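You operate a simulated robot arm through the tools that you are given. There is no shell and no other tool.

You are at the controls of a simulated robot arm. One attempt, no reset.

JOB
The three jars stand in the wrong holes of the rack: put each into the hole with its name.

It is judged by the outcome, as a careful person would: the job done as asked, and still so three seconds after it is handed in. It fails if anything else is knocked over, pushed out of place, dropped, spilled or broken.

ROBOT AND FRAMES
A 7-joint arm with a two-finger parallel gripper, fixed in place. Base frame: the origin is on the floor under the middle of its stand, x ahead of it, y to its left, z up; the work surface is at about z = 0.9. Units: m, degrees, N and s.
It reaches about 1.247 m from its shoulder. Its first joint turns from -132.0 to 132.0 degrees. Payload 3.91 kg.
The TCP is the grasp point between the finger pads, 0.03 m short of the fingertips. In the tool frame z runs along the fingers and y along their closing line. The gripper opens to 0.11 m. The fingers are 0.02 m wide and 0.01 m thick; the gripper's body (0.048 by 0.112 m) begins 0.055 m behind the TCP.
Orientation is that of the tool frame in the base frame, as a unit quaternion [w, x, y, z]. With the fingers straight down and closing along the base's y, the tool's x points along the base's -x, its y along +y and its z along -z.

CONTROLS
- The arm moves only by the tool jog_arm. Its argument "motion" is text: rows parted by semicolons, each of 7 numbers parted by spaces: the turn, a rotation vector about the base's x, y, z in rad, then the shift along the base's x, y, z in mm, then the gripper command, from -1 (fully open) to 1 (shut), values between in proportion. In form: wx wy wz tx ty tz grip; .... A call has 1 to 20 rows; each row shifts and turns the commanded pose from where the row before left it. Each row takes 0.2 s and may step no farther than 0.05 m and 8.6 degrees from the row before; otherwise, or with a gripper value out of range, the whole call is refused. Where a pose cannot be reached the arm comes as near as it can. A force on the tool above 40 N (or 10 N above the force at the start of the call, whichever is more), or a blocked arm, ends the call early, and 0.2 s more pass. The fingers move at their own pace (about 0.108 m/s each) and stop on an object; they squeeze with about 21 N. The grip force told is the motor's: it shows also when the fingers shut on nothing. Time passes only in rows, and 0.2 s behind the last, so rows that do not move let the fingers close. It gives the time, the measured TCP pose, the force on the tool (base axes), the opening and the grip force at its end, in the units of the frame above (readings bear some noise), with the torque about the TCP (base axes, N m) and any sound that the robot's microphone picked up.
- Cameras (640 x 400 px; columns grow to the right, rows downward): "scene" is fixed at [0.2209, 0.4995, 1.6758]; the picture's right is [-0.90, -0.45, 0.00], its down [-0.22, 0.43, -0.87] and it looks along [0.39, -0.78, -0.49] (base axes); focal length 322 px, centre (320, 200). "wrist" rides on the gripper at [0.072, 0.017, -0.103] in the tool frame; the picture's right is [-0.23, 0.97, 0.00], its down [-0.76, -0.18, -0.62] and it looks along [-0.61, -0.14, 0.78] (tool axes); focal length 222 px, centre (320, 200). There is no depth. A picture from a camera that has moved, and an enlarged one, comes with that camera's place and axes in the base frame and with its lens.
- camera(camera): a new picture of that camera. The clock stands still meanwhile.
- enlarge(camera, box): a new picture of the part [left, top, right, bottom] of that camera's present view, enlarged. The clock stands still meanwhile.
- finish_job(): hands the job in; it is judged then, once.

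Places have to be worked out from the pictures, the camera data and where the tool is seen. Open the gripper and draw the arm clear of the work before you hand the job in, unless the task says otherwise.

The tools are called after "Request:" by a JSON object that holds its "api" and its "payload". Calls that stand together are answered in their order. jog_arm: Moves the arm, as the interface text tells. Its arguments: {"type":"object","properties":{"motion":{"type":"string"}},"required":["motion"]} The other tools are called the same way: camera (camera) takes a picture; enlarge (camera, box) takes an enlarged picture of a part of a camera's view; finish_job () hands the job in.

At the start:

```text
time: 0.0
eef_pos: [0.4669, -0.5246, 1.2147]
tcp_rot: [0.001, 0.0, 1.0, 0.0]
ft_force: [0.2, 0.5, 0.2]
moment: [0.0, -0.01, 0.01]
finger_gap: 0.1099
grip_force: 0.0
```

scene: 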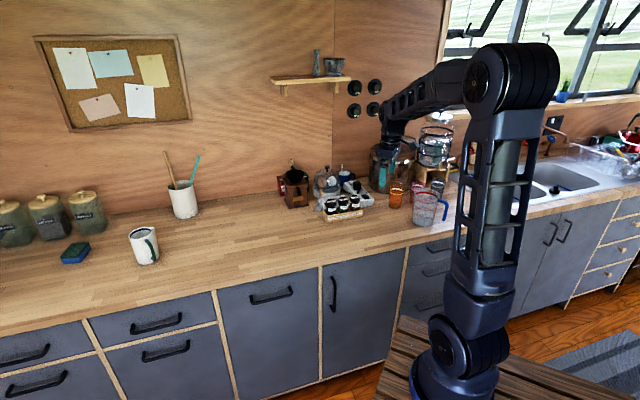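
wrist: 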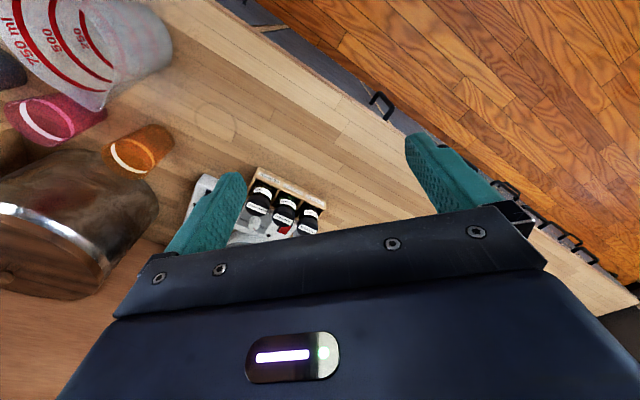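

I see a small rack with three jars in both views. I'll enlarge both to read the labels.

Request:
{"api": "enlarge", "payload": {"camera": "scene", "box": [270, 150, 450, 260]}}

Request:
{"api": "enlarge", "payload": {"camera": "wrist", "box": [180, 150, 340, 250]}}

Request:
{"api": "enlarge", "payload": {"camera": "scene", "box": [310, 170, 390, 220]}}

```text
3.56 times, centred on (360, 205) of scene
camera zoom: at [0.2209, 0.4995, 1.6758], right [-0.9, -0.45, 0.0], down [-0.22, 0.43, -0.87], along [0.39, -0.78, -0.49], focal length 1144 px, centre (178, 182)
```

zoom: 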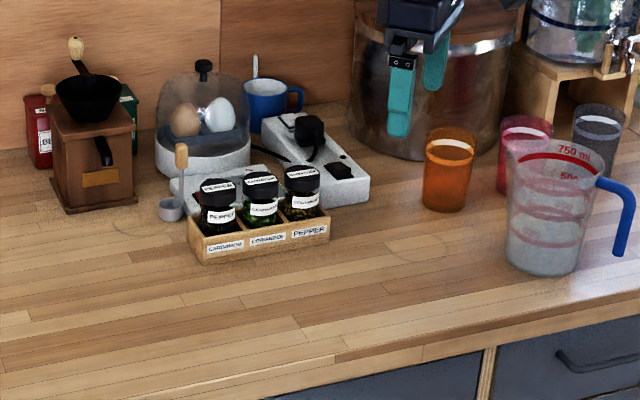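

```text
4.00 times, centred on (260, 200) of wrist
camera zoom: at [0.3942, -0.5074, 1.3174], right [0.23, 0.97, 0.0], down [0.76, -0.18, 0.62], along [0.61, -0.14, -0.78], focal length 888 px, centre (560, 200)
```

zoom: 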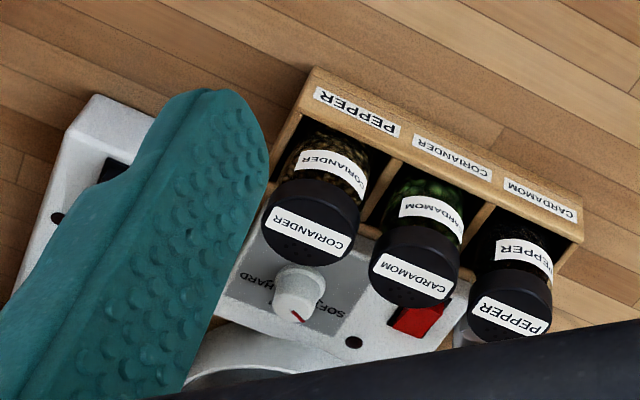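

```text
8.00 times, centred on (350, 195) of scene
camera zoom: at [0.2209, 0.4995, 1.6758], right [-0.9, -0.45, 0.0], down [-0.22, 0.43, -0.87], along [0.39, -0.78, -0.49], focal length 2574 px, centre (80, 240)
```

zoom: 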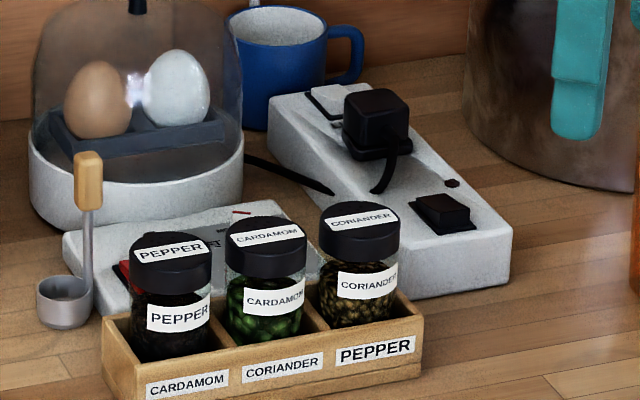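

Pepper stands in CARDAMOM's hole, cardamom in CORIANDER's and coriander in PEPPER's. Triangulated lid tops are about (0.721,-0.611), (0.682,-0.651) and (0.642,-0.690) at z≈0.986, so the rack runs at 45°. I'll zoom in for the rack geometry before moving.

Request:
{"api": "enlarge", "payload": {"camera": "scene", "box": [318, 188, 366, 218]}}

Request:
{"api": "enlarge", "payload": {"camera": "wrist", "box": [240, 160, 336, 220]}}

```text
13.33 times, centred on (342, 203) of scene
camera zoom: at [0.2209, 0.4995, 1.6758], right [-0.9, -0.45, 0.0], down [-0.22, 0.43, -0.87], along [0.39, -0.78, -0.49], focal length 4290 px, centre (27, 160)
```

zoom: 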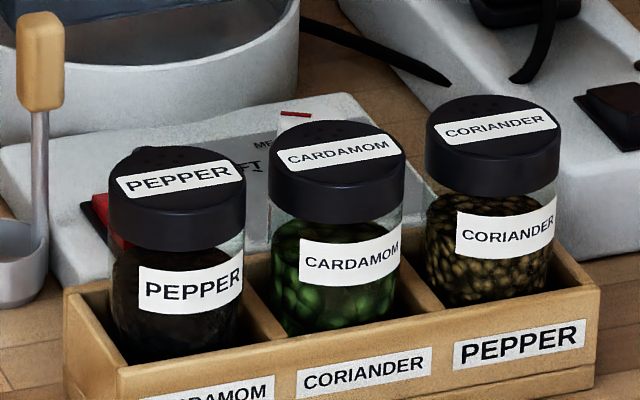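

```text
6.67 times, centred on (288, 190) of wrist
camera zoom: at [0.3942, -0.5074, 1.3174], right [0.23, 0.97, 0.0], down [0.76, -0.18, 0.62], along [0.61, -0.14, -0.78], focal length 1481 px, centre (533, 267)
```

zoom: 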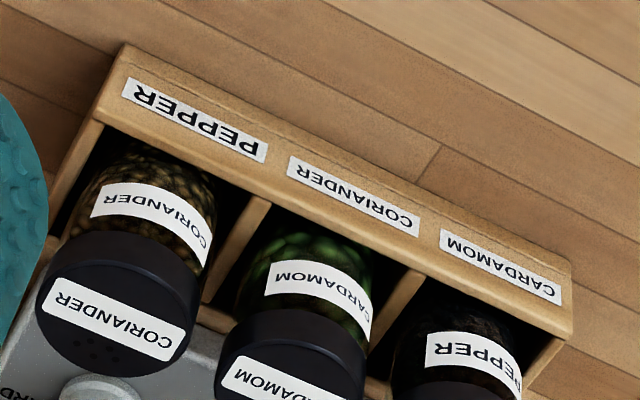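

Pepper's lid top is at about z=0.986 and the rack top at about z=0.937. I'll turn the gripper 45° so the fingers close across the rack, and move above its centre for a close wrist view.

Request:
{"api": "jog_arm", "payload": {"motion": "0 0 0.0982 27 -16 -6 -0.2; 0 0 0.0982 27 -16 -6 -0.2; 0 0 0.0982 27 -16 -6 -0.2; 0 0 0.0982 27 -16 -6 -0.2; 0 0 0.0982 27 -16 -6 -0.2; 0 0 0.0982 27 -16 -6 -0.2; 0 0 0.0982 27 -16 -6 -0.2; 0 0 0.0982 26 -14 -6 -0.2; 0 0 0 0 0 0 -0.2"}}

Request:
{"api": "camera", "payload": {"camera": "wrist"}}

Request:
{"api": "camera", "payload": {"camera": "scene"}}

```text
time: 2.0
eef_pos: [0.6829, -0.6498, 1.1655]
tcp_rot: [0.0, -0.383, 0.924, 0.0]
ft_force: [0.4, 0.0, 0.1]
moment: [0.04, -0.03, -0.02]
finger_gap: 0.0661
grip_force: 0.0
```

```text
taken
camera wrist: at [0.6195, -0.6888, 1.2705], right [-0.53, 0.85, 0.0], down [0.66, 0.41, 0.62], along [0.53, 0.33, -0.78], focal length 222 px, centre (320, 200)
```

wrist: 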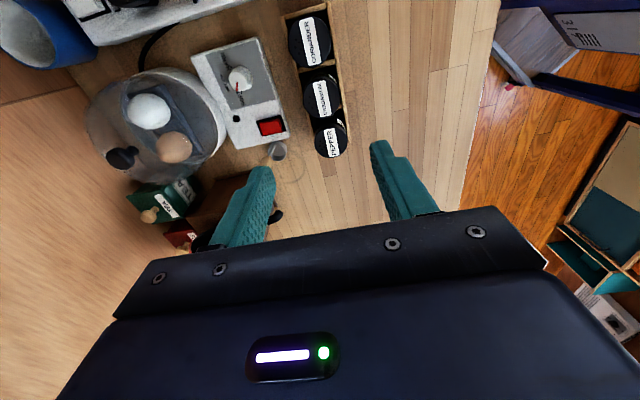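

```text
taken
```

scene: 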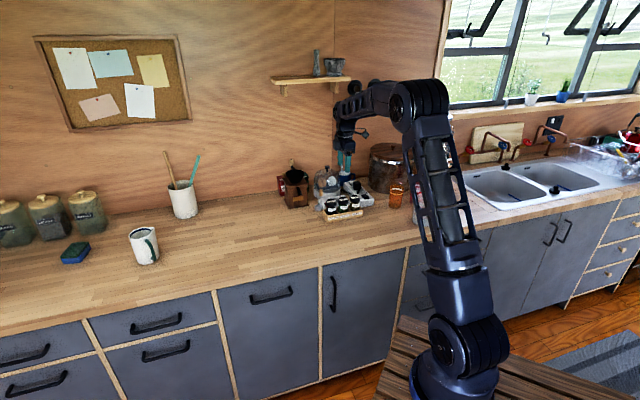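

The jars and rack now line up vertically in the wrist view. I'll enlarge it for precise lid, hole and neighbouring-object positions.

Request:
{"api": "enlarge", "payload": {"camera": "wrist", "box": [180, 0, 436, 160]}}

Request:
{"api": "enlarge", "payload": {"camera": "wrist", "box": [240, 70, 400, 170]}}

Request:
{"api": "enlarge", "payload": {"camera": "wrist", "box": [240, 0, 400, 100]}}

```text
2.50 times, centred on (308, 80) of wrist
camera zoom: at [0.6195, -0.6888, 1.2705], right [-0.53, 0.85, 0.0], down [0.66, 0.41, 0.62], along [0.53, 0.33, -0.78], focal length 555 px, centre (350, 500)
```

zoom: 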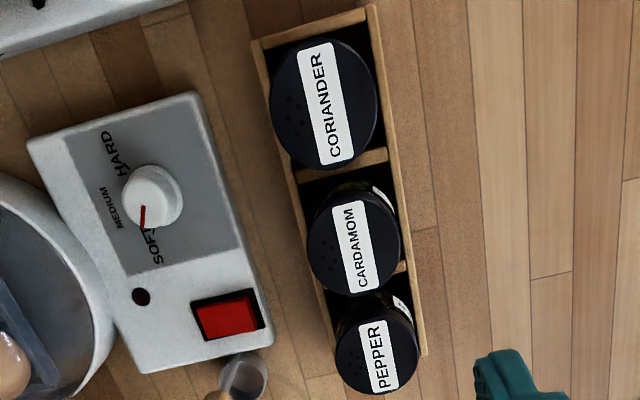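

```text
4.00 times, centred on (320, 120) of wrist
camera zoom: at [0.6195, -0.6888, 1.2705], right [-0.53, 0.85, 0.0], down [0.66, 0.41, 0.62], along [0.53, 0.33, -0.78], focal length 888 px, centre (320, 520)
```

zoom: 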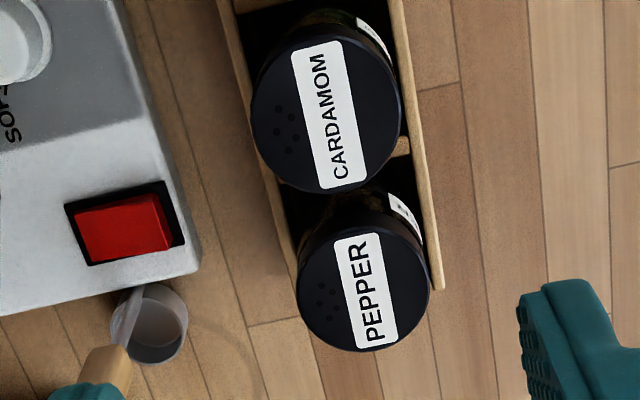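

```text
4.00 times, centred on (320, 50) of wrist
camera zoom: at [0.6195, -0.6888, 1.2705], right [-0.53, 0.85, 0.0], down [0.66, 0.41, 0.62], along [0.53, 0.33, -0.78], focal length 888 px, centre (320, 800)
```

zoom: 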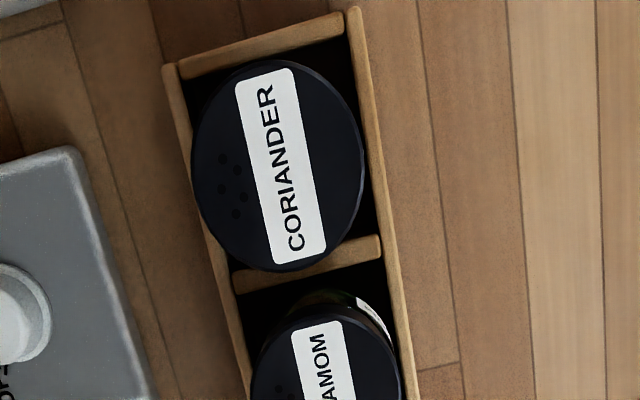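

The lids measure about 45 mm across, and the jars sit at a 56.5 mm pitch, centred in their holes. I'll move above the pepper jar with the fingertips still above the lid and check alignment.

Request:
{"api": "jog_arm", "payload": {"motion": "0 0 0 10 10 0 -0.2; 0 0 0 14 15 0 -0.2; 0 0 0 14 15 -20 -0.2; 0 0 0 0 0 -30 -0.2; 0 0 0 0 0 -30 -0.2; 0 0 0 0 0 -30 -0.2; 0 0 0 0 0 -17 -0.2; 0 0 0 0 0 0 -0.2"}}

Request:
{"api": "camera", "payload": {"camera": "wrist"}}

Request:
{"api": "enlarge", "payload": {"camera": "scene", "box": [302, 150, 398, 210]}}

```text
time: 3.8
eef_pos: [0.7198, -0.6095, 1.0374]
tcp_rot: [0.001, -0.384, 0.924, 0.0]
ft_force: [0.5, -0.2, 0.1]
moment: [-0.01, -0.02, 0.01]
finger_gap: 0.066
grip_force: 0.1
```

```text
taken
camera wrist: at [0.6561, -0.6487, 1.1416], right [-0.53, 0.85, 0.0], down [0.66, 0.41, 0.62], along [0.53, 0.33, -0.78], focal length 222 px, centre (320, 200)
```

wrist: 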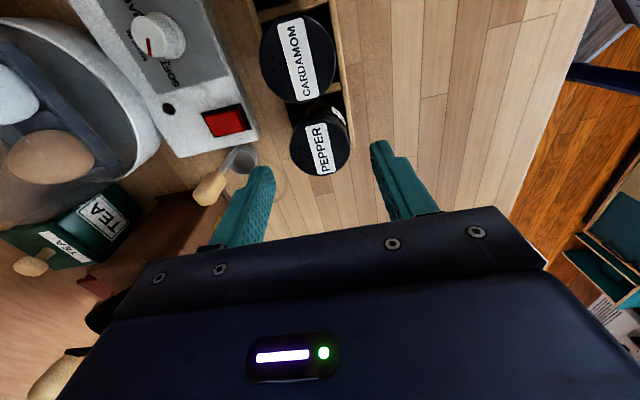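

```text
6.67 times, centred on (350, 180) of scene
camera zoom: at [0.2209, 0.4995, 1.6758], right [-0.9, -0.45, 0.0], down [-0.22, 0.43, -0.87], along [0.39, -0.78, -0.49], focal length 2145 px, centre (120, 333)
```

zoom: 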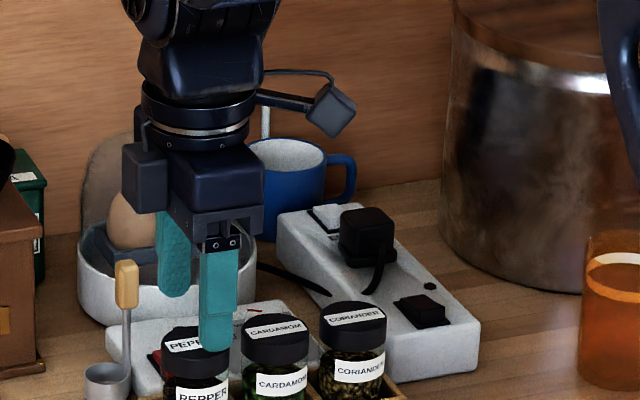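

The lid appears centred where the TCP axis should project, around (320,150). I'll enlarge once to measure it before descending.

Request:
{"api": "enlarge", "payload": {"camera": "wrist", "box": [240, 90, 400, 190]}}

```text
4.00 times, centred on (320, 140) of wrist
camera zoom: at [0.6561, -0.6487, 1.1416], right [-0.53, 0.85, 0.0], down [0.66, 0.41, 0.62], along [0.53, 0.33, -0.78], focal length 888 px, centre (320, 440)
```

zoom: 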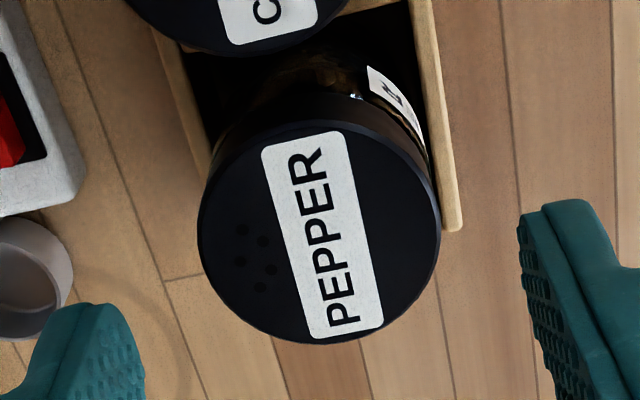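

Lid centre and TCP axis agree to within about 1 mm. I'll descend to z≈0.975, which leaves the fingertips above the rack walls at 0.937, and close on the lid.

Request:
{"api": "jog_arm", "payload": {"motion": "0 0 0 0 0 -20 -0.2; 0 0 0 0 0 -20 -0.2; 0 0 0 0 0 -12 -0.2; 0 0 0 0 0 -10 -0.2; 0 0 0 0 0 0 -0.2"}}

Request:
{"api": "enlarge", "payload": {"camera": "scene", "box": [318, 178, 366, 208]}}

Request:
{"api": "camera", "payload": {"camera": "wrist"}}

```text
time: 5.0
eef_pos: [0.7206, -0.6121, 0.9781]
tcp_rot: [0.0, -0.384, 0.923, 0.0]
ft_force: [0.2, 0.0, -0.1]
moment: [0.01, -0.04, 0.01]
finger_gap: 0.0661
grip_force: 0.1
```

```text
13.33 times, centred on (342, 193) of scene
camera zoom: at [0.2209, 0.4995, 1.6758], right [-0.9, -0.45, 0.0], down [-0.22, 0.43, -0.87], along [0.39, -0.78, -0.49], focal length 4290 px, centre (27, 293)
```

zoom: 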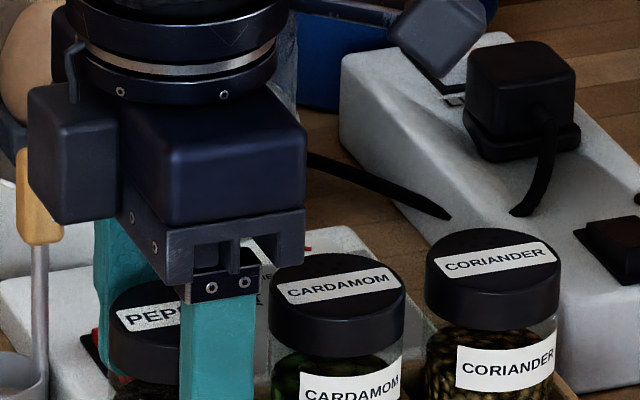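

```text
taken
camera wrist: at [0.6575, -0.6499, 1.0815], right [-0.53, 0.85, 0.0], down [0.66, 0.41, 0.62], along [0.53, 0.33, -0.78], focal length 222 px, centre (320, 200)
```

wrist: 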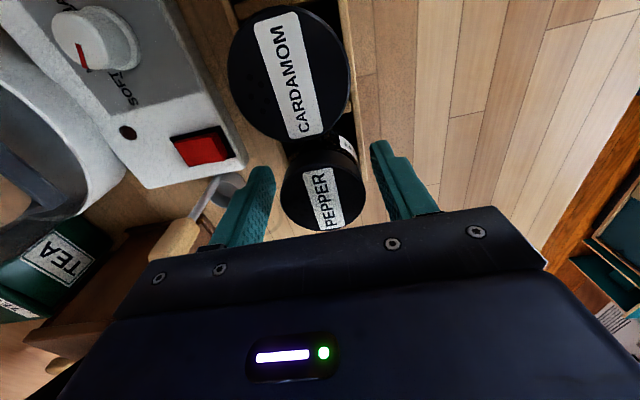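

TCP is at z≈0.978 with the lid centred between the fingers. I'll lower 3 mm and close gradually.

Request:
{"api": "jog_arm", "payload": {"motion": "0 0 0 0 0 -3 -0.2; 0 0 0 0 0 0 -0.05; 0 0 0 0 0 0 0.05; 0 0 0 0 0 0 0.15; 0 0 0 0 0 0 0.3; 0 0 0 0 0 0 1; 0 0 0 0 0 0 1"}}

Request:
{"api": "camera", "payload": {"camera": "wrist"}}

Request:
{"api": "enlarge", "payload": {"camera": "scene", "box": [310, 165, 390, 215]}}

```text
time: 6.6
eef_pos: [0.7206, -0.611, 0.975]
tcp_rot: [0.0, -0.383, 0.924, 0.0]
ft_force: [0.4, -0.6, -0.4]
moment: [0.03, -0.01, 0.0]
finger_gap: 0.0436
grip_force: 21.4
```

```text
taken
camera wrist: at [0.6567, -0.6497, 1.0783], right [-0.53, 0.85, 0.0], down [0.66, 0.41, 0.62], along [0.53, 0.33, -0.78], focal length 222 px, centre (320, 200)
```

wrist: 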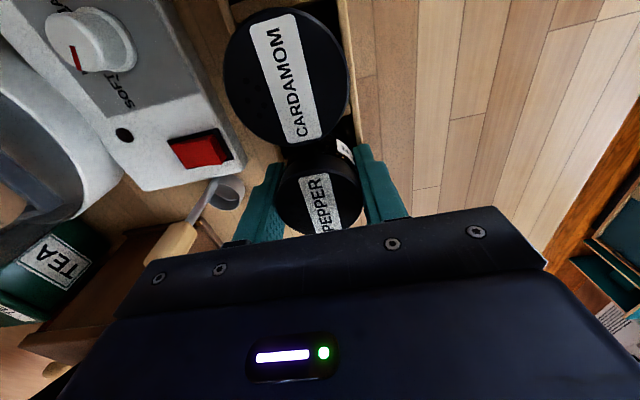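

```text
8.00 times, centred on (350, 190) of scene
camera zoom: at [0.2209, 0.4995, 1.6758], right [-0.9, -0.45, 0.0], down [-0.22, 0.43, -0.87], along [0.39, -0.78, -0.49], focal length 2574 px, centre (80, 280)
```

zoom: 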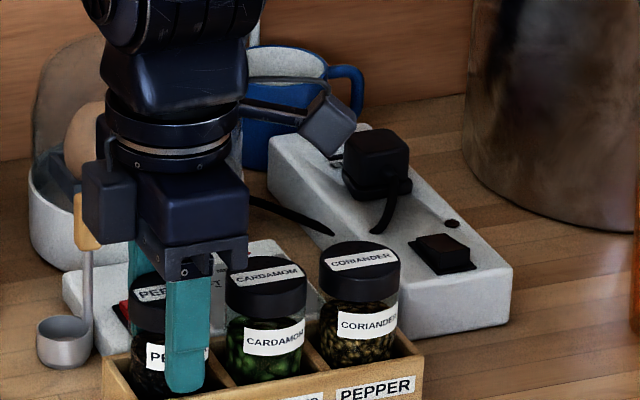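

The jar is held with a 43.6 mm gap and 21 N. I'll lift straight up about 80 mm and check that it comes along.

Request:
{"api": "jog_arm", "payload": {"motion": "0 0 0 0 0 5 1; 0 0 0 0 0 10 1; 0 0 0 0 0 15 1; 0 0 0 0 0 20 1; 0 0 0 0 0 20 1; 0 0 0 0 0 10 1; 0 0 0 0 0 0 1"}}

Request:
{"api": "camera", "payload": {"camera": "wrist"}}

Request:
{"api": "enlarge", "payload": {"camera": "scene", "box": [302, 150, 398, 210]}}

```text
time: 8.2
eef_pos: [0.7195, -0.6132, 1.0535]
tcp_rot: [0.0, -0.384, 0.923, 0.001]
ft_force: [0.0, 0.4, -1.0]
moment: [0.01, 0.02, 0.01]
finger_gap: 0.0436
grip_force: 21.2
```

```text
taken
camera wrist: at [0.6567, -0.6511, 1.1567], right [-0.53, 0.85, 0.0], down [0.66, 0.41, 0.62], along [0.53, 0.33, -0.78], focal length 222 px, centre (320, 200)
```

wrist: 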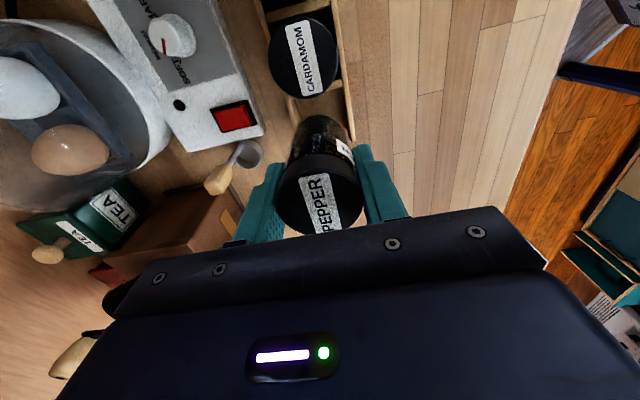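

```text
6.67 times, centred on (350, 180) of scene
camera zoom: at [0.2209, 0.4995, 1.6758], right [-0.9, -0.45, 0.0], down [-0.22, 0.43, -0.87], along [0.39, -0.78, -0.49], focal length 2145 px, centre (120, 333)
```

zoom: 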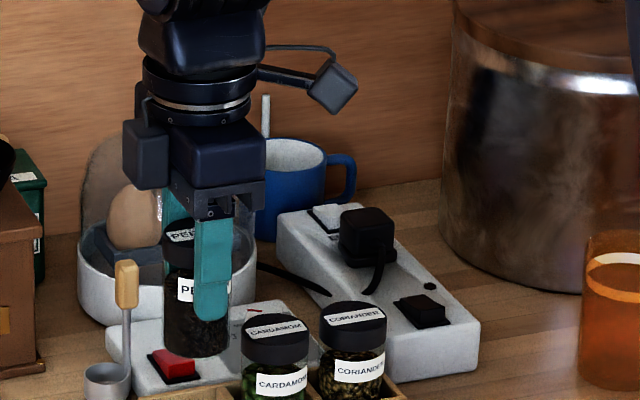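

Pepper lifted cleanly; its bottom is at about z=0.986, so the jar is roughly 78 mm tall. I'll carry it 130 mm out in front of the rack to the clear counter and lower it most of the way.

Request:
{"api": "jog_arm", "payload": {"motion": "0 0 0 -12 12 0 1; 0 0 0 -23 23 0 1; 0 0 0 -23 23 0 1; 0 0 0 -23 23 0 1; 0 0 0 -11 11 0 1; 0 0 0 0 0 -20 1; 0 0 0 0 0 -25 1; 0 0 0 0 0 -20 1; 0 0 0 0 0 -10 1; 0 0 0 0 0 0 1"}}

Request:
{"api": "enlarge", "payload": {"camera": "scene", "box": [302, 165, 398, 225]}}

Request:
{"api": "camera", "payload": {"camera": "wrist"}}

```text
time: 10.4
eef_pos: [0.6269, -0.5181, 0.9781]
tcp_rot: [0.001, -0.384, 0.923, 0.0]
ft_force: [-0.6, 0.6, -1.2]
moment: [-0.03, -0.01, -0.04]
finger_gap: 0.0435
grip_force: 21.5
```

```text
6.67 times, centred on (350, 195) of scene
camera zoom: at [0.2209, 0.4995, 1.6758], right [-0.9, -0.45, 0.0], down [-0.22, 0.43, -0.87], along [0.39, -0.78, -0.49], focal length 2145 px, centre (120, 233)
```

zoom: 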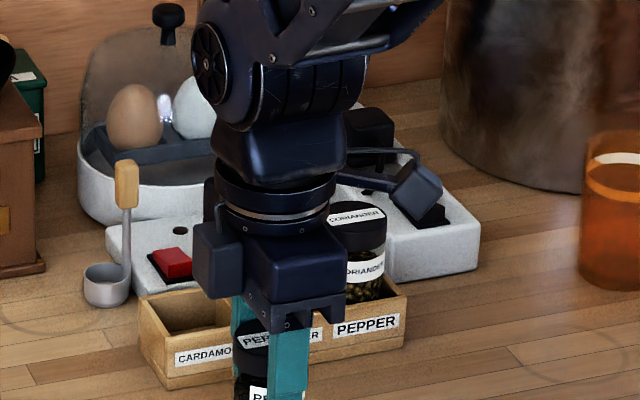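

```text
taken
camera wrist: at [0.5642, -0.5571, 1.0822], right [-0.53, 0.85, 0.0], down [0.66, 0.41, 0.62], along [0.53, 0.33, -0.78], focal length 222 px, centre (320, 200)
```

wrist: 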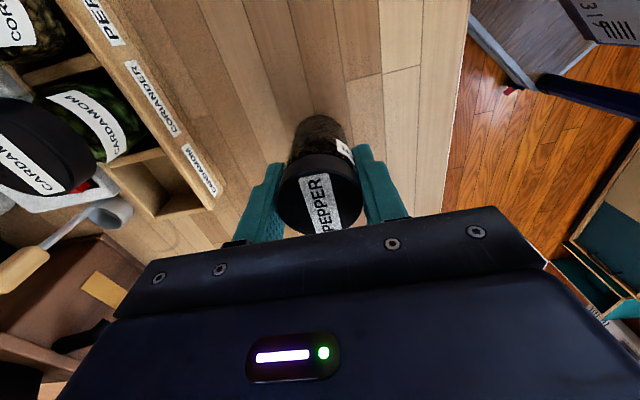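

The spot is clear and there is no contact yet at z≈0.978, where the jar bottom should be about 10 mm up. I'll lower in small steps watching force.

Request:
{"api": "jog_arm", "payload": {"motion": "0 0 0 0 0 -4 1; 0 0 0 0 0 -3 1; 0 0 0 0 0 0 1"}}

Request:
{"api": "enlarge", "payload": {"camera": "scene", "box": [318, 205, 366, 235]}}

```text
time: 11.2
eef_pos: [0.6278, -0.5186, 0.9717]
tcp_rot: [0.0, -0.382, 0.924, 0.0]
ft_force: [0.0, -0.7, -1.6]
moment: [-0.01, -0.01, -0.01]
finger_gap: 0.0435
grip_force: 20.9
```

```text
13.33 times, centred on (342, 220) of scene
camera zoom: at [0.2209, 0.4995, 1.6758], right [-0.9, -0.45, 0.0], down [-0.22, 0.43, -0.87], along [0.39, -0.78, -0.49], focal length 4290 px, centre (27, -67)
```

zoom: 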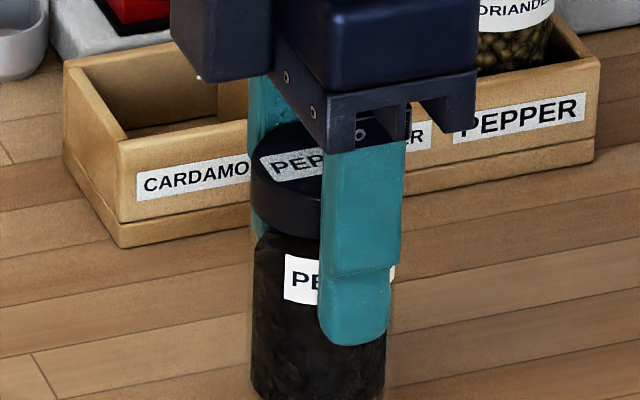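

No contact yet (about -1.6 N is the jar's weight). I'll keep going 2 mm at a time.

Request:
{"api": "jog_arm", "payload": {"motion": "0 0 0 0 0 -2 1; 0 0 0 0 0 0 1"}}

```text
time: 11.8
eef_pos: [0.6288, -0.5187, 0.9701]
tcp_rot: [0.0, -0.383, 0.924, -0.001]
ft_force: [-0.7, 0.4, -0.6]
moment: [-0.02, 0.01, -0.02]
finger_gap: 0.0437
grip_force: 21.5
```

Still free at z≈0.970. Another 1.5 mm.

Request:
{"api": "jog_arm", "payload": {"motion": "0 0 0 0 0 -1.5 1; 0 0 0 0 0 0 1"}}

Request:
{"api": "enlarge", "payload": {"camera": "scene", "box": [318, 215, 366, 245]}}

```text
time: 12.4
eef_pos: [0.6276, -0.5198, 0.9678]
tcp_rot: [0.0, -0.383, 0.924, 0.0]
ft_force: [-0.1, 0.3, -2.2]
moment: [-0.03, 0.02, 0.0]
finger_gap: 0.0436
grip_force: 21.2
```

```text
13.33 times, centred on (342, 230) of scene
camera zoom: at [0.2209, 0.4995, 1.6758], right [-0.9, -0.45, 0.0], down [-0.22, 0.43, -0.87], along [0.39, -0.78, -0.49], focal length 4290 px, centre (27, -200)
```

zoom: 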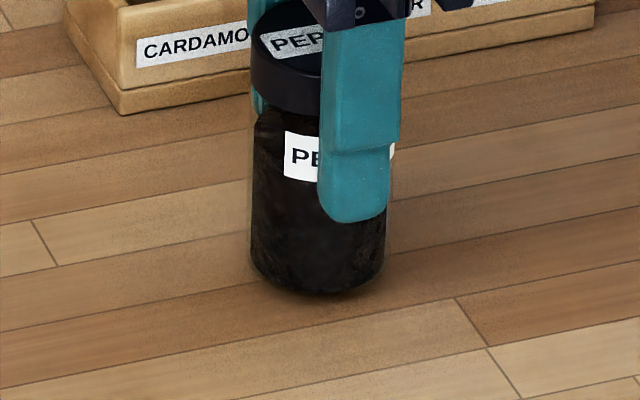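

The jar bottom works out at about z=0.900, so contact should be imminent. 1 mm steps now.

Request:
{"api": "jog_arm", "payload": {"motion": "0 0 0 0 0 -1 1; 0 0 0 0 0 0 1"}}

```text
time: 13.0
eef_pos: [0.6278, -0.5167, 0.9665]
tcp_rot: [0.0, -0.383, 0.924, 0.001]
ft_force: [0.2, 0.4, -0.6]
moment: [0.03, 0.01, 0.0]
finger_gap: 0.0434
grip_force: 21.3
```

No contact force yet beyond noise; another 1 mm.

Request:
{"api": "jog_arm", "payload": {"motion": "0 0 0 0 0 -1 1; 0 0 0 0 0 0 1"}}

Request:
{"api": "enlarge", "payload": {"camera": "scene", "box": [318, 215, 366, 245]}}

```text
time: 13.6
eef_pos: [0.6288, -0.5177, 0.9654]
tcp_rot: [0.0, -0.383, 0.924, 0.0]
ft_force: [0.1, 0.3, -1.3]
moment: [-0.03, 0.01, 0.01]
finger_gap: 0.0437
grip_force: 21.0
```

```text
13.33 times, centred on (342, 230) of scene
camera zoom: at [0.2209, 0.4995, 1.6758], right [-0.9, -0.45, 0.0], down [-0.22, 0.43, -0.87], along [0.39, -0.78, -0.49], focal length 4290 px, centre (27, -200)
```

zoom: 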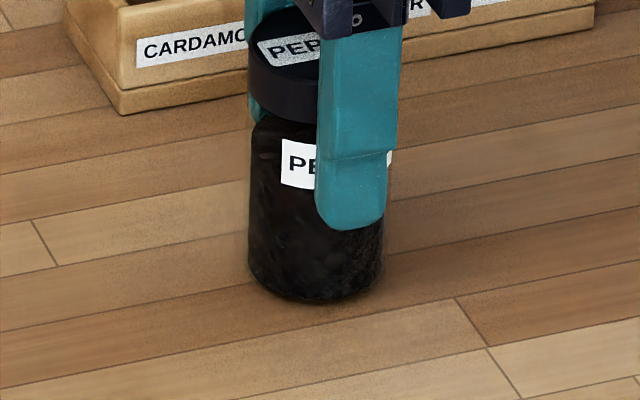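

The jar still moves down with the hand, so it isn't resting yet. Another 1 mm.

Request:
{"api": "jog_arm", "payload": {"motion": "0 0 0 0 0 -1 1; 0 0 0 0 0 0 1"}}

```text
time: 14.2
eef_pos: [0.6285, -0.5182, 0.965]
tcp_rot: [0.0, -0.384, 0.923, 0.0]
ft_force: [-0.4, 0.2, -0.6]
moment: [0.01, -0.03, 0.01]
finger_gap: 0.0438
grip_force: 21.0
```

Request:
{"api": "jog_arm", "payload": {"motion": "0 0 0 0 0 -1 1; 0 0 0 0 0 0 1"}}

Request:
{"api": "enlarge", "payload": {"camera": "scene", "box": [318, 215, 366, 245]}}

```text
time: 14.8
eef_pos: [0.6286, -0.5181, 0.9644]
tcp_rot: [0.0, -0.384, 0.923, 0.0]
ft_force: [-1.1, 0.5, 5.3]
moment: [0.07, 0.06, -0.02]
finger_gap: 0.0436
grip_force: 21.3
```

```text
13.33 times, centred on (342, 230) of scene
camera zoom: at [0.2209, 0.4995, 1.6758], right [-0.9, -0.45, 0.0], down [-0.22, 0.43, -0.87], along [0.39, -0.78, -0.49], focal length 4290 px, centre (27, -200)
```

zoom: 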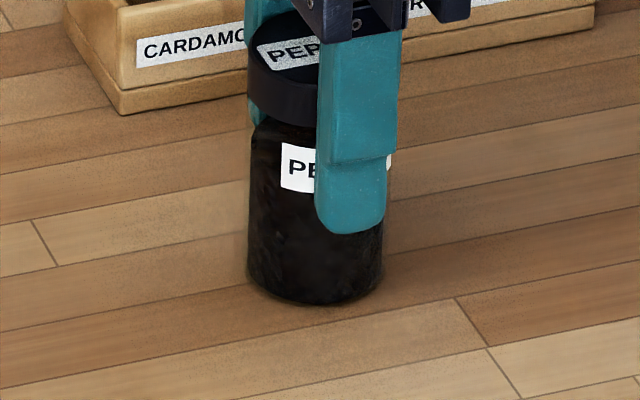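

Contact: +5.3 N at z≈0.964, so pepper is standing on the counter. I'll relieve the push slightly, release, then rise clear.

Request:
{"api": "jog_arm", "payload": {"motion": "0 0 0 0 0 0.6 1; 0 0 0 0 0 0 0; 0 0 0 0 0 0 -0.2; 0 0 0 0 0 0 -0.2; 0 0 0 0 0 15 -0.2; 0 0 0 0 0 25 -0.2; 0 0 0 0 0 30 -0.2; 0 0 0 0 0 20 -0.2; 0 0 0 0 0 0 -0.2"}}

Request:
{"api": "enlarge", "payload": {"camera": "scene", "box": [302, 180, 398, 240]}}

Request:
{"api": "camera", "payload": {"camera": "wrist"}}

```text
time: 16.8
eef_pos: [0.628, -0.5189, 1.0551]
tcp_rot: [0.0, -0.383, 0.924, 0.001]
ft_force: [0.6, 0.3, 0.8]
moment: [0.01, 0.0, -0.03]
finger_gap: 0.0661
grip_force: 0.0
```

```text
6.67 times, centred on (350, 210) of scene
camera zoom: at [0.2209, 0.4995, 1.6758], right [-0.9, -0.45, 0.0], down [-0.22, 0.43, -0.87], along [0.39, -0.78, -0.49], focal length 2145 px, centre (120, 133)
```

zoom: 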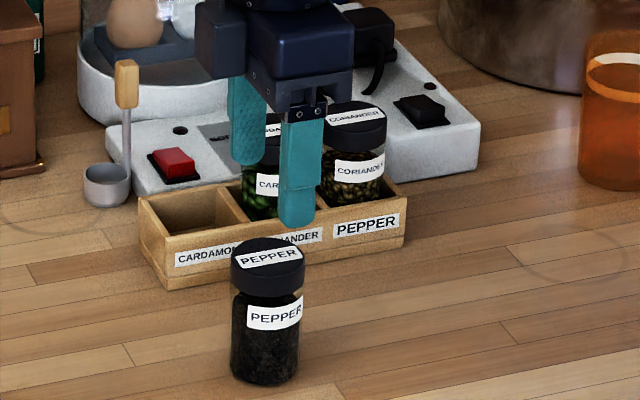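

```text
taken
camera wrist: at [0.5651, -0.5588, 1.1597], right [-0.53, 0.85, 0.0], down [0.66, 0.41, 0.62], along [0.53, 0.33, -0.78], focal length 222 px, centre (320, 200)
```

wrist: 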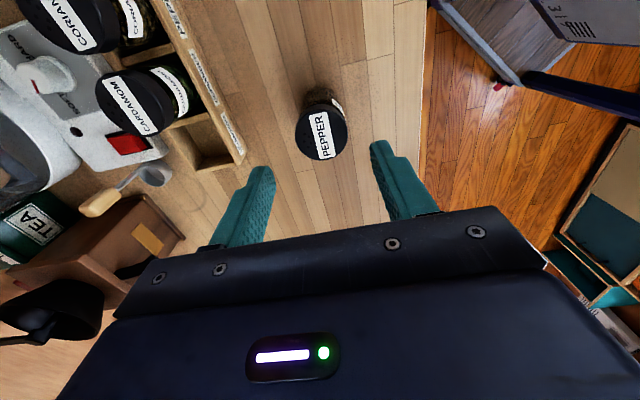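

Pepper stands upright on the counter. Now I'll move above the cardamom jar, about (0.6805,-0.6505), and check alignment.

Request:
{"api": "jog_arm", "payload": {"motion": "0 0 0 5 -13 0 -0.2; 0 0 0 10 -26 0 -0.2; 0 0 0 11 -28 0 -0.2; 0 0 0 11 -27 0 -0.2; 0 0 0 10 -26 0 -0.2; 0 0 0 5 -12 0 -0.2; 0 0 0 0 0 -16 -0.2; 0 0 0 0 0 0 -0.2"}}

Request:
{"api": "enlarge", "payload": {"camera": "wrist", "box": [240, 90, 400, 190]}}

Request:
{"api": "camera", "payload": {"camera": "wrist"}}

```text
time: 18.6
eef_pos: [0.6801, -0.6513, 1.0372]
tcp_rot: [0.0, -0.383, 0.924, 0.0]
ft_force: [-0.3, 0.9, 0.3]
moment: [0.01, 0.0, 0.0]
finger_gap: 0.0661
grip_force: 0.0
```

```text
4.00 times, centred on (320, 140) of wrist
camera zoom: at [0.6177, -0.6896, 1.1419], right [-0.53, 0.85, 0.0], down [0.66, 0.41, 0.62], along [0.53, 0.33, -0.78], focal length 888 px, centre (320, 440)
```

zoom: 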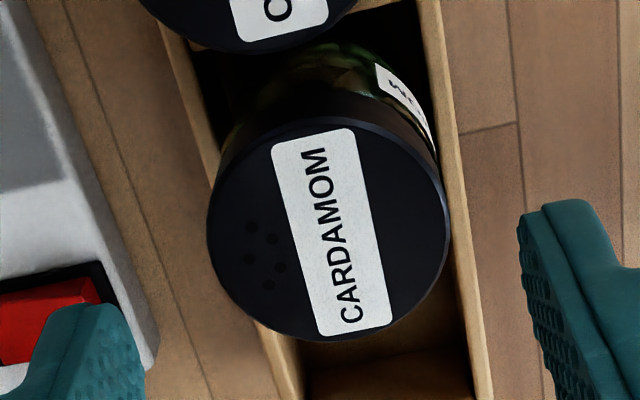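

```text
taken
camera wrist: at [0.6177, -0.6896, 1.1419], right [-0.53, 0.85, 0.0], down [0.66, 0.41, 0.62], along [0.53, 0.33, -0.78], focal length 222 px, centre (320, 200)
```

wrist: 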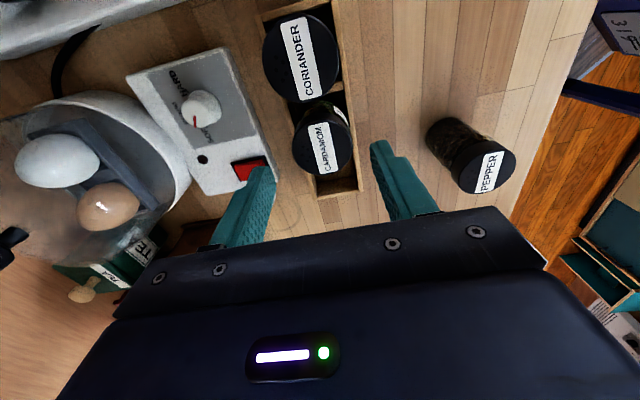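

Cardamom's lid sits about 1.7 mm toward the rack front relative to the TCP, which matches the rack centreline. I'll shift the TCP by that amount, descend and grip.

Request:
{"api": "jog_arm", "payload": {"motion": "0 0 0 -1.2 1.2 -20 -0.2; 0 0 0 0 0 -20 -0.2; 0 0 0 0 0 -12 -0.2; 0 0 0 0 0 -10 -0.2; 0 0 0 0 0 -1 -0.2; 0 0 0 0 0 0 -0.05; 0 0 0 0 0 0 0.05; 0 0 0 0 0 0 0.15; 0 0 0 0 0 0 0.3; 0 0 0 0 0 0 1; 0 0 0 0 0 0 1"}}

Request:
{"api": "camera", "payload": {"camera": "wrist"}}

Request:
{"api": "enlarge", "payload": {"camera": "scene", "box": [302, 165, 398, 225]}}

```text
time: 21.0
eef_pos: [0.6798, -0.6502, 0.9749]
tcp_rot: [0.0, -0.384, 0.923, 0.0]
ft_force: [0.7, -0.5, -0.5]
moment: [-0.02, 0.0, -0.01]
finger_gap: 0.0435
grip_force: 21.1
```

```text
taken
camera wrist: at [0.6163, -0.6888, 1.0785], right [-0.53, 0.85, 0.0], down [0.66, 0.41, 0.62], along [0.53, 0.33, -0.78], focal length 222 px, centre (320, 200)
```

wrist: 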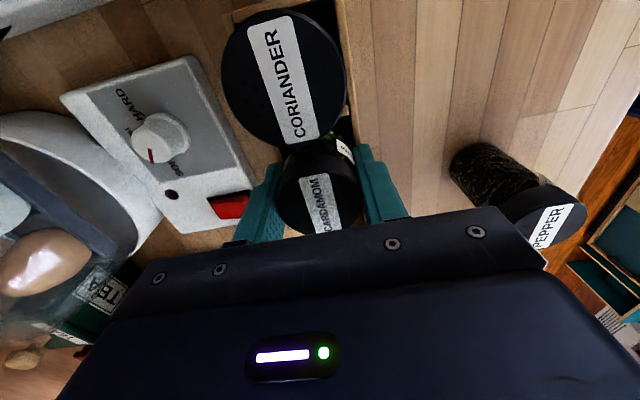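

```text
6.67 times, centred on (350, 195) of scene
camera zoom: at [0.2209, 0.4995, 1.6758], right [-0.9, -0.45, 0.0], down [-0.22, 0.43, -0.87], along [0.39, -0.78, -0.49], focal length 2145 px, centre (120, 233)
```

zoom: 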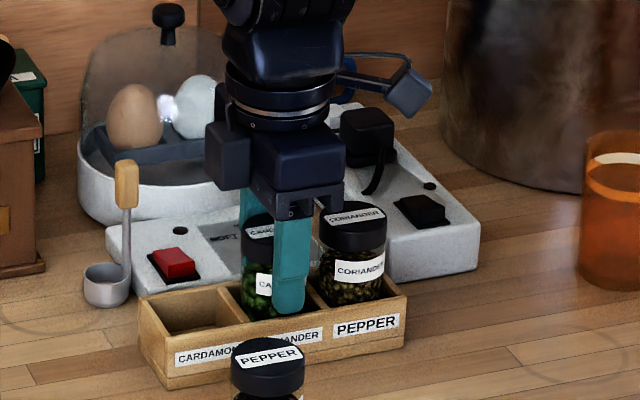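

Gripped at 43.5 mm. I'll lift 55 mm (clear of the dividers), move one pitch along the rack to the CARDAMOM hole, and hover for a check.

Request:
{"api": "jog_arm", "payload": {"motion": "0 0 0 0 0 5 1; 0 0 0 0 0 10 1; 0 0 0 0 0 20 1; 0 0 0 0 0 20 1; 0 0 0 0 0 0 1; 0 0 0 8 8 0 1; 0 0 0 12 12 0 1; 0 0 0 12.3 12.3 0 1; 0 0 0 8 8 0 1; 0 0 0 0 0 0 1; 0 0 0 0 0 0 1"}}

Request:
{"api": "camera", "payload": {"camera": "wrist"}}

Request:
{"api": "enlarge", "payload": {"camera": "wrist", "box": [240, 80, 400, 180]}}

Request:
{"api": "enlarge", "payload": {"camera": "scene", "box": [310, 170, 374, 210]}}

```text
time: 23.4
eef_pos: [0.7207, -0.6088, 1.0309]
tcp_rot: [0.0, -0.383, 0.924, 0.0]
ft_force: [0.4, 0.2, -1.6]
moment: [0.0, 0.01, -0.02]
finger_gap: 0.0436
grip_force: 21.4
```

```text
taken
camera wrist: at [0.6565, -0.6479, 1.1355], right [-0.53, 0.85, 0.0], down [0.66, 0.41, 0.62], along [0.53, 0.33, -0.78], focal length 222 px, centre (320, 200)
```

wrist: 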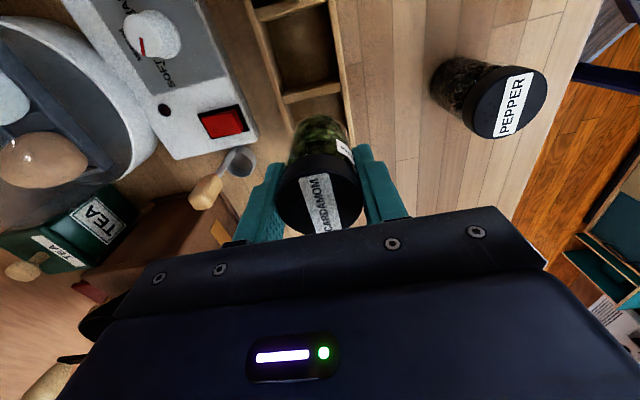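

```text
4.00 times, centred on (320, 130) of wrist
camera zoom: at [0.6565, -0.6479, 1.1355], right [-0.53, 0.85, 0.0], down [0.66, 0.41, 0.62], along [0.53, 0.33, -0.78], focal length 888 px, centre (320, 480)
```

zoom: 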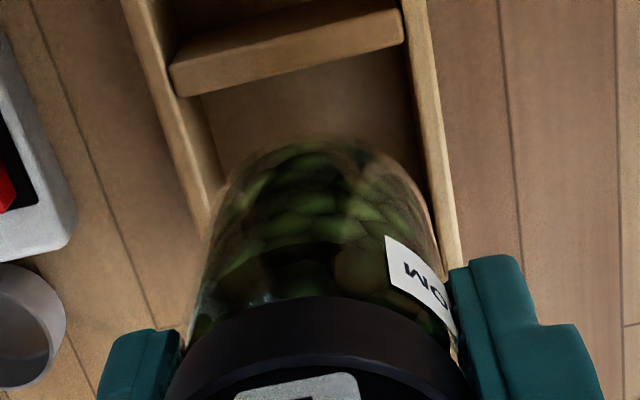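

```text
10.00 times, centred on (342, 190) of scene
camera zoom: at [0.2209, 0.4995, 1.6758], right [-0.9, -0.45, 0.0], down [-0.22, 0.43, -0.87], along [0.39, -0.78, -0.49], focal length 3217 px, centre (100, 300)
```

zoom: 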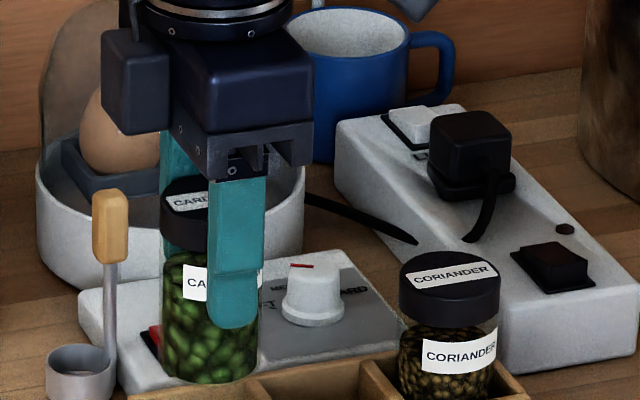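

The jar is over the CARDAMOM hole, within about 1 mm of centre. I'll nudge 0.7 mm toward the front and lower to just inside the hole, watching force.

Request:
{"api": "jog_arm", "payload": {"motion": "0 0 0 -0.5 0.5 0 1; 0 0 0 0 0 -12 1; 0 0 0 0 0 -12 1; 0 0 0 0 0 -6 1; 0 0 0 0 0 -5 1; 0 0 0 0 0 0 1"}}

Request:
{"api": "camera", "payload": {"camera": "wrist"}}

Request:
{"api": "enlarge", "payload": {"camera": "scene", "box": [310, 178, 374, 218]}}

```text
time: 24.8
eef_pos: [0.7179, -0.6076, 0.9955]
tcp_rot: [0.0, -0.384, 0.924, 0.0]
ft_force: [0.6, 0.7, -1.3]
moment: [0.0, 0.0, -0.02]
finger_gap: 0.0434
grip_force: 20.6
```

```text
taken
camera wrist: at [0.655, -0.6472, 1.0994], right [-0.53, 0.85, 0.0], down [0.66, 0.41, 0.62], along [0.53, 0.33, -0.78], focal length 222 px, centre (320, 200)
```

wrist: 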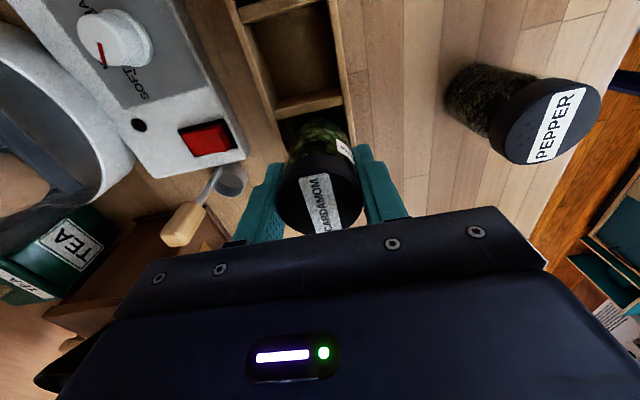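

```text
10.00 times, centred on (342, 198) of scene
camera zoom: at [0.2209, 0.4995, 1.6758], right [-0.9, -0.45, 0.0], down [-0.22, 0.43, -0.87], along [0.39, -0.78, -0.49], focal length 3217 px, centre (100, 220)
```

zoom: 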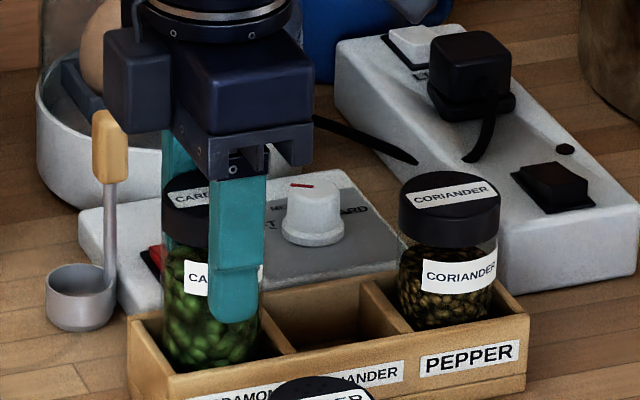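

The jar has entered the hole with no side force. I'll lower to within about 3 mm of the floor.

Request:
{"api": "jog_arm", "payload": {"motion": "0 0 0 0 0 -6 1; 0 0 0 0 0 -6 1; 0 0 0 0 0 -5 1; 0 0 0 0 0 0 1"}}

```text
time: 25.8
eef_pos: [0.718, -0.61, 0.9783]
tcp_rot: [0.0, -0.383, 0.924, 0.0]
ft_force: [-0.3, 0.1, -1.5]
moment: [0.02, -0.02, 0.01]
finger_gap: 0.0438
grip_force: 21.2
```

Free so far at z≈0.978; about 3 mm remain. I'll step down gently.

Request:
{"api": "jog_arm", "payload": {"motion": "0 0 0 0 0 -2 1; 0 0 0 0 0 -1 1; 0 0 0 0 0 0 1"}}

```text
time: 26.6
eef_pos: [0.7176, -0.609, 0.9757]
tcp_rot: [0.0, -0.383, 0.924, 0.0]
ft_force: [-0.1, 0.1, -0.9]
moment: [0.02, 0.01, 0.01]
finger_gap: 0.0435
grip_force: 20.8
```

Request:
{"api": "jog_arm", "payload": {"motion": "0 0 0 0 0 -1 1; 0 0 0 0 0 0 1"}}

```text
time: 27.2
eef_pos: [0.7177, -0.6102, 0.9759]
tcp_rot: [0.001, -0.383, 0.924, 0.0]
ft_force: [-0.8, 0.3, -1.2]
moment: [-0.01, -0.03, 0.01]
finger_gap: 0.0434
grip_force: 21.0
```

No floor contact yet; another 1 mm.

Request:
{"api": "jog_arm", "payload": {"motion": "0 0 0 0 0 -1 1; 0 0 0 0 0 0 1"}}

Request:
{"api": "enlarge", "payload": {"camera": "scene", "box": [310, 178, 374, 218]}}

```text
time: 27.8
eef_pos: [0.7194, -0.609, 0.9748]
tcp_rot: [0.0, -0.382, 0.924, 0.0]
ft_force: [1.4, -0.5, 8.6]
moment: [0.04, -0.02, -0.02]
finger_gap: 0.0437
grip_force: 21.2
```

```text
10.00 times, centred on (342, 198) of scene
camera zoom: at [0.2209, 0.4995, 1.6758], right [-0.9, -0.45, 0.0], down [-0.22, 0.43, -0.87], along [0.39, -0.78, -0.49], focal length 3217 px, centre (100, 220)
```

zoom: 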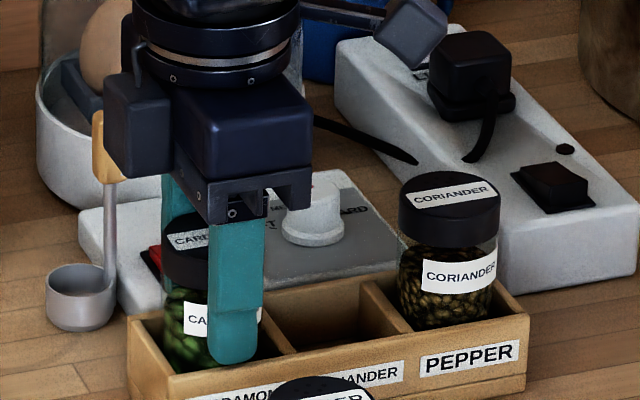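

Floor contact (+8.6 N) at the same height as when gripped. I'll relieve the push, release and rise.

Request:
{"api": "jog_arm", "payload": {"motion": "0 0 0 0 0 0.7 1; 0 0 0 0 0 0 0; 0 0 0 0 0 0 -0.2; 0 0 0 0 0 0 -0.2; 0 0 0 0 0 13 -0.2; 0 0 0 0 0 25 -0.2; 0 0 0 0 0 25 -0.2; 0 0 0 0 0 0 -0.2"}}

Request:
{"api": "enlarge", "payload": {"camera": "wrist", "box": [240, 90, 400, 190]}}

Request:
{"api": "enlarge", "payload": {"camera": "scene", "box": [310, 178, 374, 218]}}

```text
time: 29.6
eef_pos: [0.7163, -0.6083, 1.0381]
tcp_rot: [0.0, -0.383, 0.924, 0.0]
ft_force: [1.0, -0.2, 0.2]
moment: [-0.02, -0.03, 0.0]
finger_gap: 0.0657
grip_force: 0.1
```

```text
4.00 times, centred on (320, 140) of wrist
camera zoom: at [0.6534, -0.6468, 1.1413], right [-0.53, 0.85, 0.0], down [0.66, 0.41, 0.62], along [0.53, 0.33, -0.78], focal length 888 px, centre (320, 440)
```

zoom: 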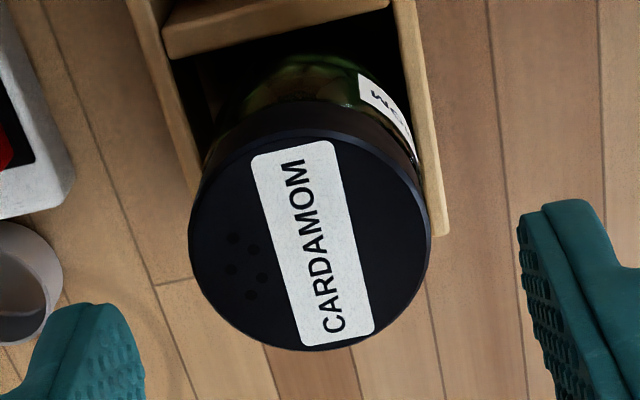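

```text
10.00 times, centred on (342, 198) of scene
camera zoom: at [0.2209, 0.4995, 1.6758], right [-0.9, -0.45, 0.0], down [-0.22, 0.43, -0.87], along [0.39, -0.78, -0.49], focal length 3217 px, centre (100, 220)
```

zoom: 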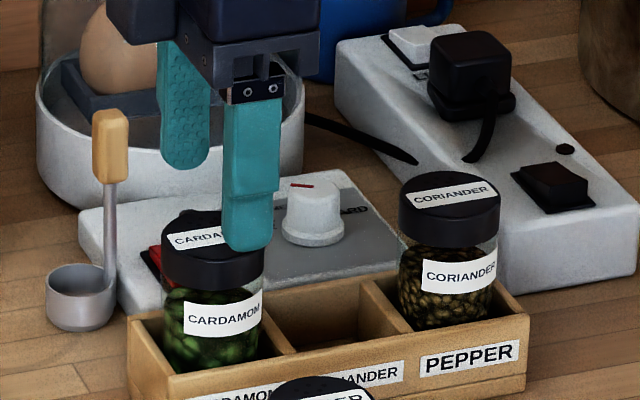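

Cardamom sits upright in its hole and the rack hasn't shifted. Next I'll go above the coriander jar, about (0.640,-0.690).

Request:
{"api": "jog_arm", "payload": {"motion": "0 0 0 0 0 10 -0.2; 0 0 0 -10 -10 0 -0.2; 0 0 0 -20 -21 0 -0.2; 0 0 0 -20 -22 0 -0.2; 0 0 0 -17 -19 0 -0.2; 0 0 0 -9 -10 0 -0.2; 0 0 0 0 0 -10 -0.2; 0 0 0 0 0 0 -0.2"}}

Request:
{"api": "enlarge", "payload": {"camera": "wrist", "box": [240, 90, 400, 190]}}

Request:
{"api": "camera", "payload": {"camera": "wrist"}}

```text
time: 31.4
eef_pos: [0.6415, -0.6886, 1.037]
tcp_rot: [-0.001, -0.384, 0.924, 0.0]
ft_force: [0.3, -0.2, 0.2]
moment: [0.0, -0.04, 0.01]
finger_gap: 0.0659
grip_force: 0.1
```

```text
4.00 times, centred on (320, 140) of wrist
camera zoom: at [0.5782, -0.7278, 1.1414], right [-0.53, 0.85, 0.0], down [0.66, 0.41, 0.62], along [0.53, 0.33, -0.78], focal length 888 px, centre (320, 440)
```

zoom: 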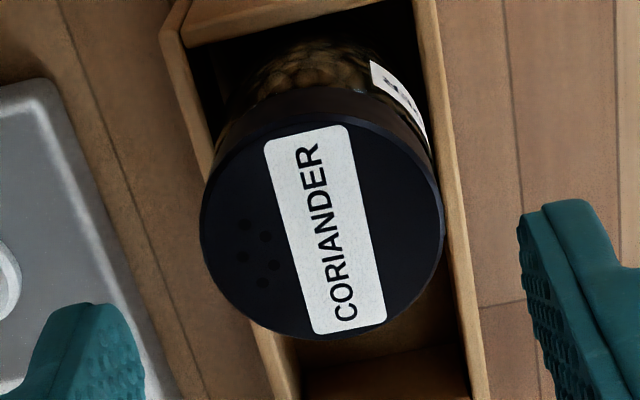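

```text
taken
camera wrist: at [0.5782, -0.7278, 1.1414], right [-0.53, 0.85, 0.0], down [0.66, 0.41, 0.62], along [0.53, 0.33, -0.78], focal length 222 px, centre (320, 200)
```

wrist: 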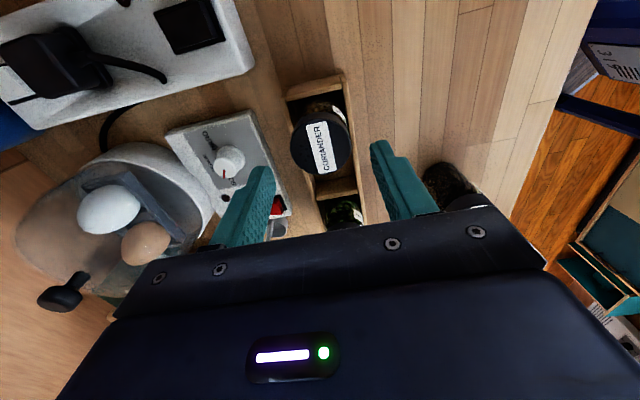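

Aligned to within about 1 mm. I'll trim slightly, descend to z≈0.975 and grip coriander.

Request:
{"api": "jog_arm", "payload": {"motion": "0 0 0 -0.8 0 -20 -0.2; 0 0 0 0 0 -20 -0.2; 0 0 0 0 0 -12 -0.2; 0 0 0 0 0 -10 -0.2; 0 0 0 0 0 -1 -0.2; 0 0 0 0 0 0 -0.05; 0 0 0 0 0 0 0.05; 0 0 0 0 0 0 0.15; 0 0 0 0 0 0 0.3; 0 0 0 0 0 0 1; 0 0 0 0 0 0 1"}}

Request:
{"api": "enlarge", "payload": {"camera": "scene", "box": [310, 178, 374, 218]}}

```text
time: 33.8
eef_pos: [0.6409, -0.6917, 0.9736]
tcp_rot: [-0.001, -0.384, 0.923, 0.0]
ft_force: [-0.6, -0.2, 0.3]
moment: [-0.04, -0.05, -0.03]
finger_gap: 0.044
grip_force: 21.0
```

```text
10.00 times, centred on (342, 198) of scene
camera zoom: at [0.2209, 0.4995, 1.6758], right [-0.9, -0.45, 0.0], down [-0.22, 0.43, -0.87], along [0.39, -0.78, -0.49], focal length 3217 px, centre (100, 220)
```

zoom: 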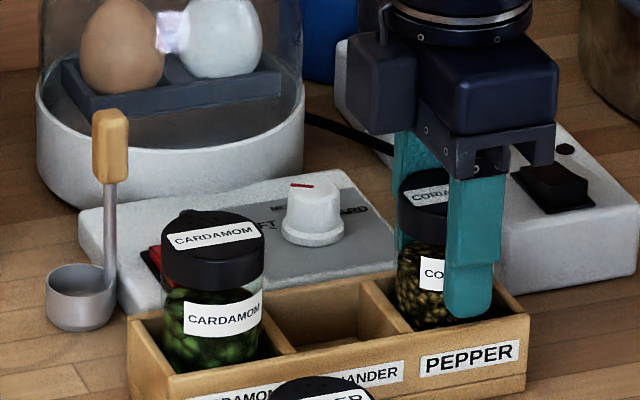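

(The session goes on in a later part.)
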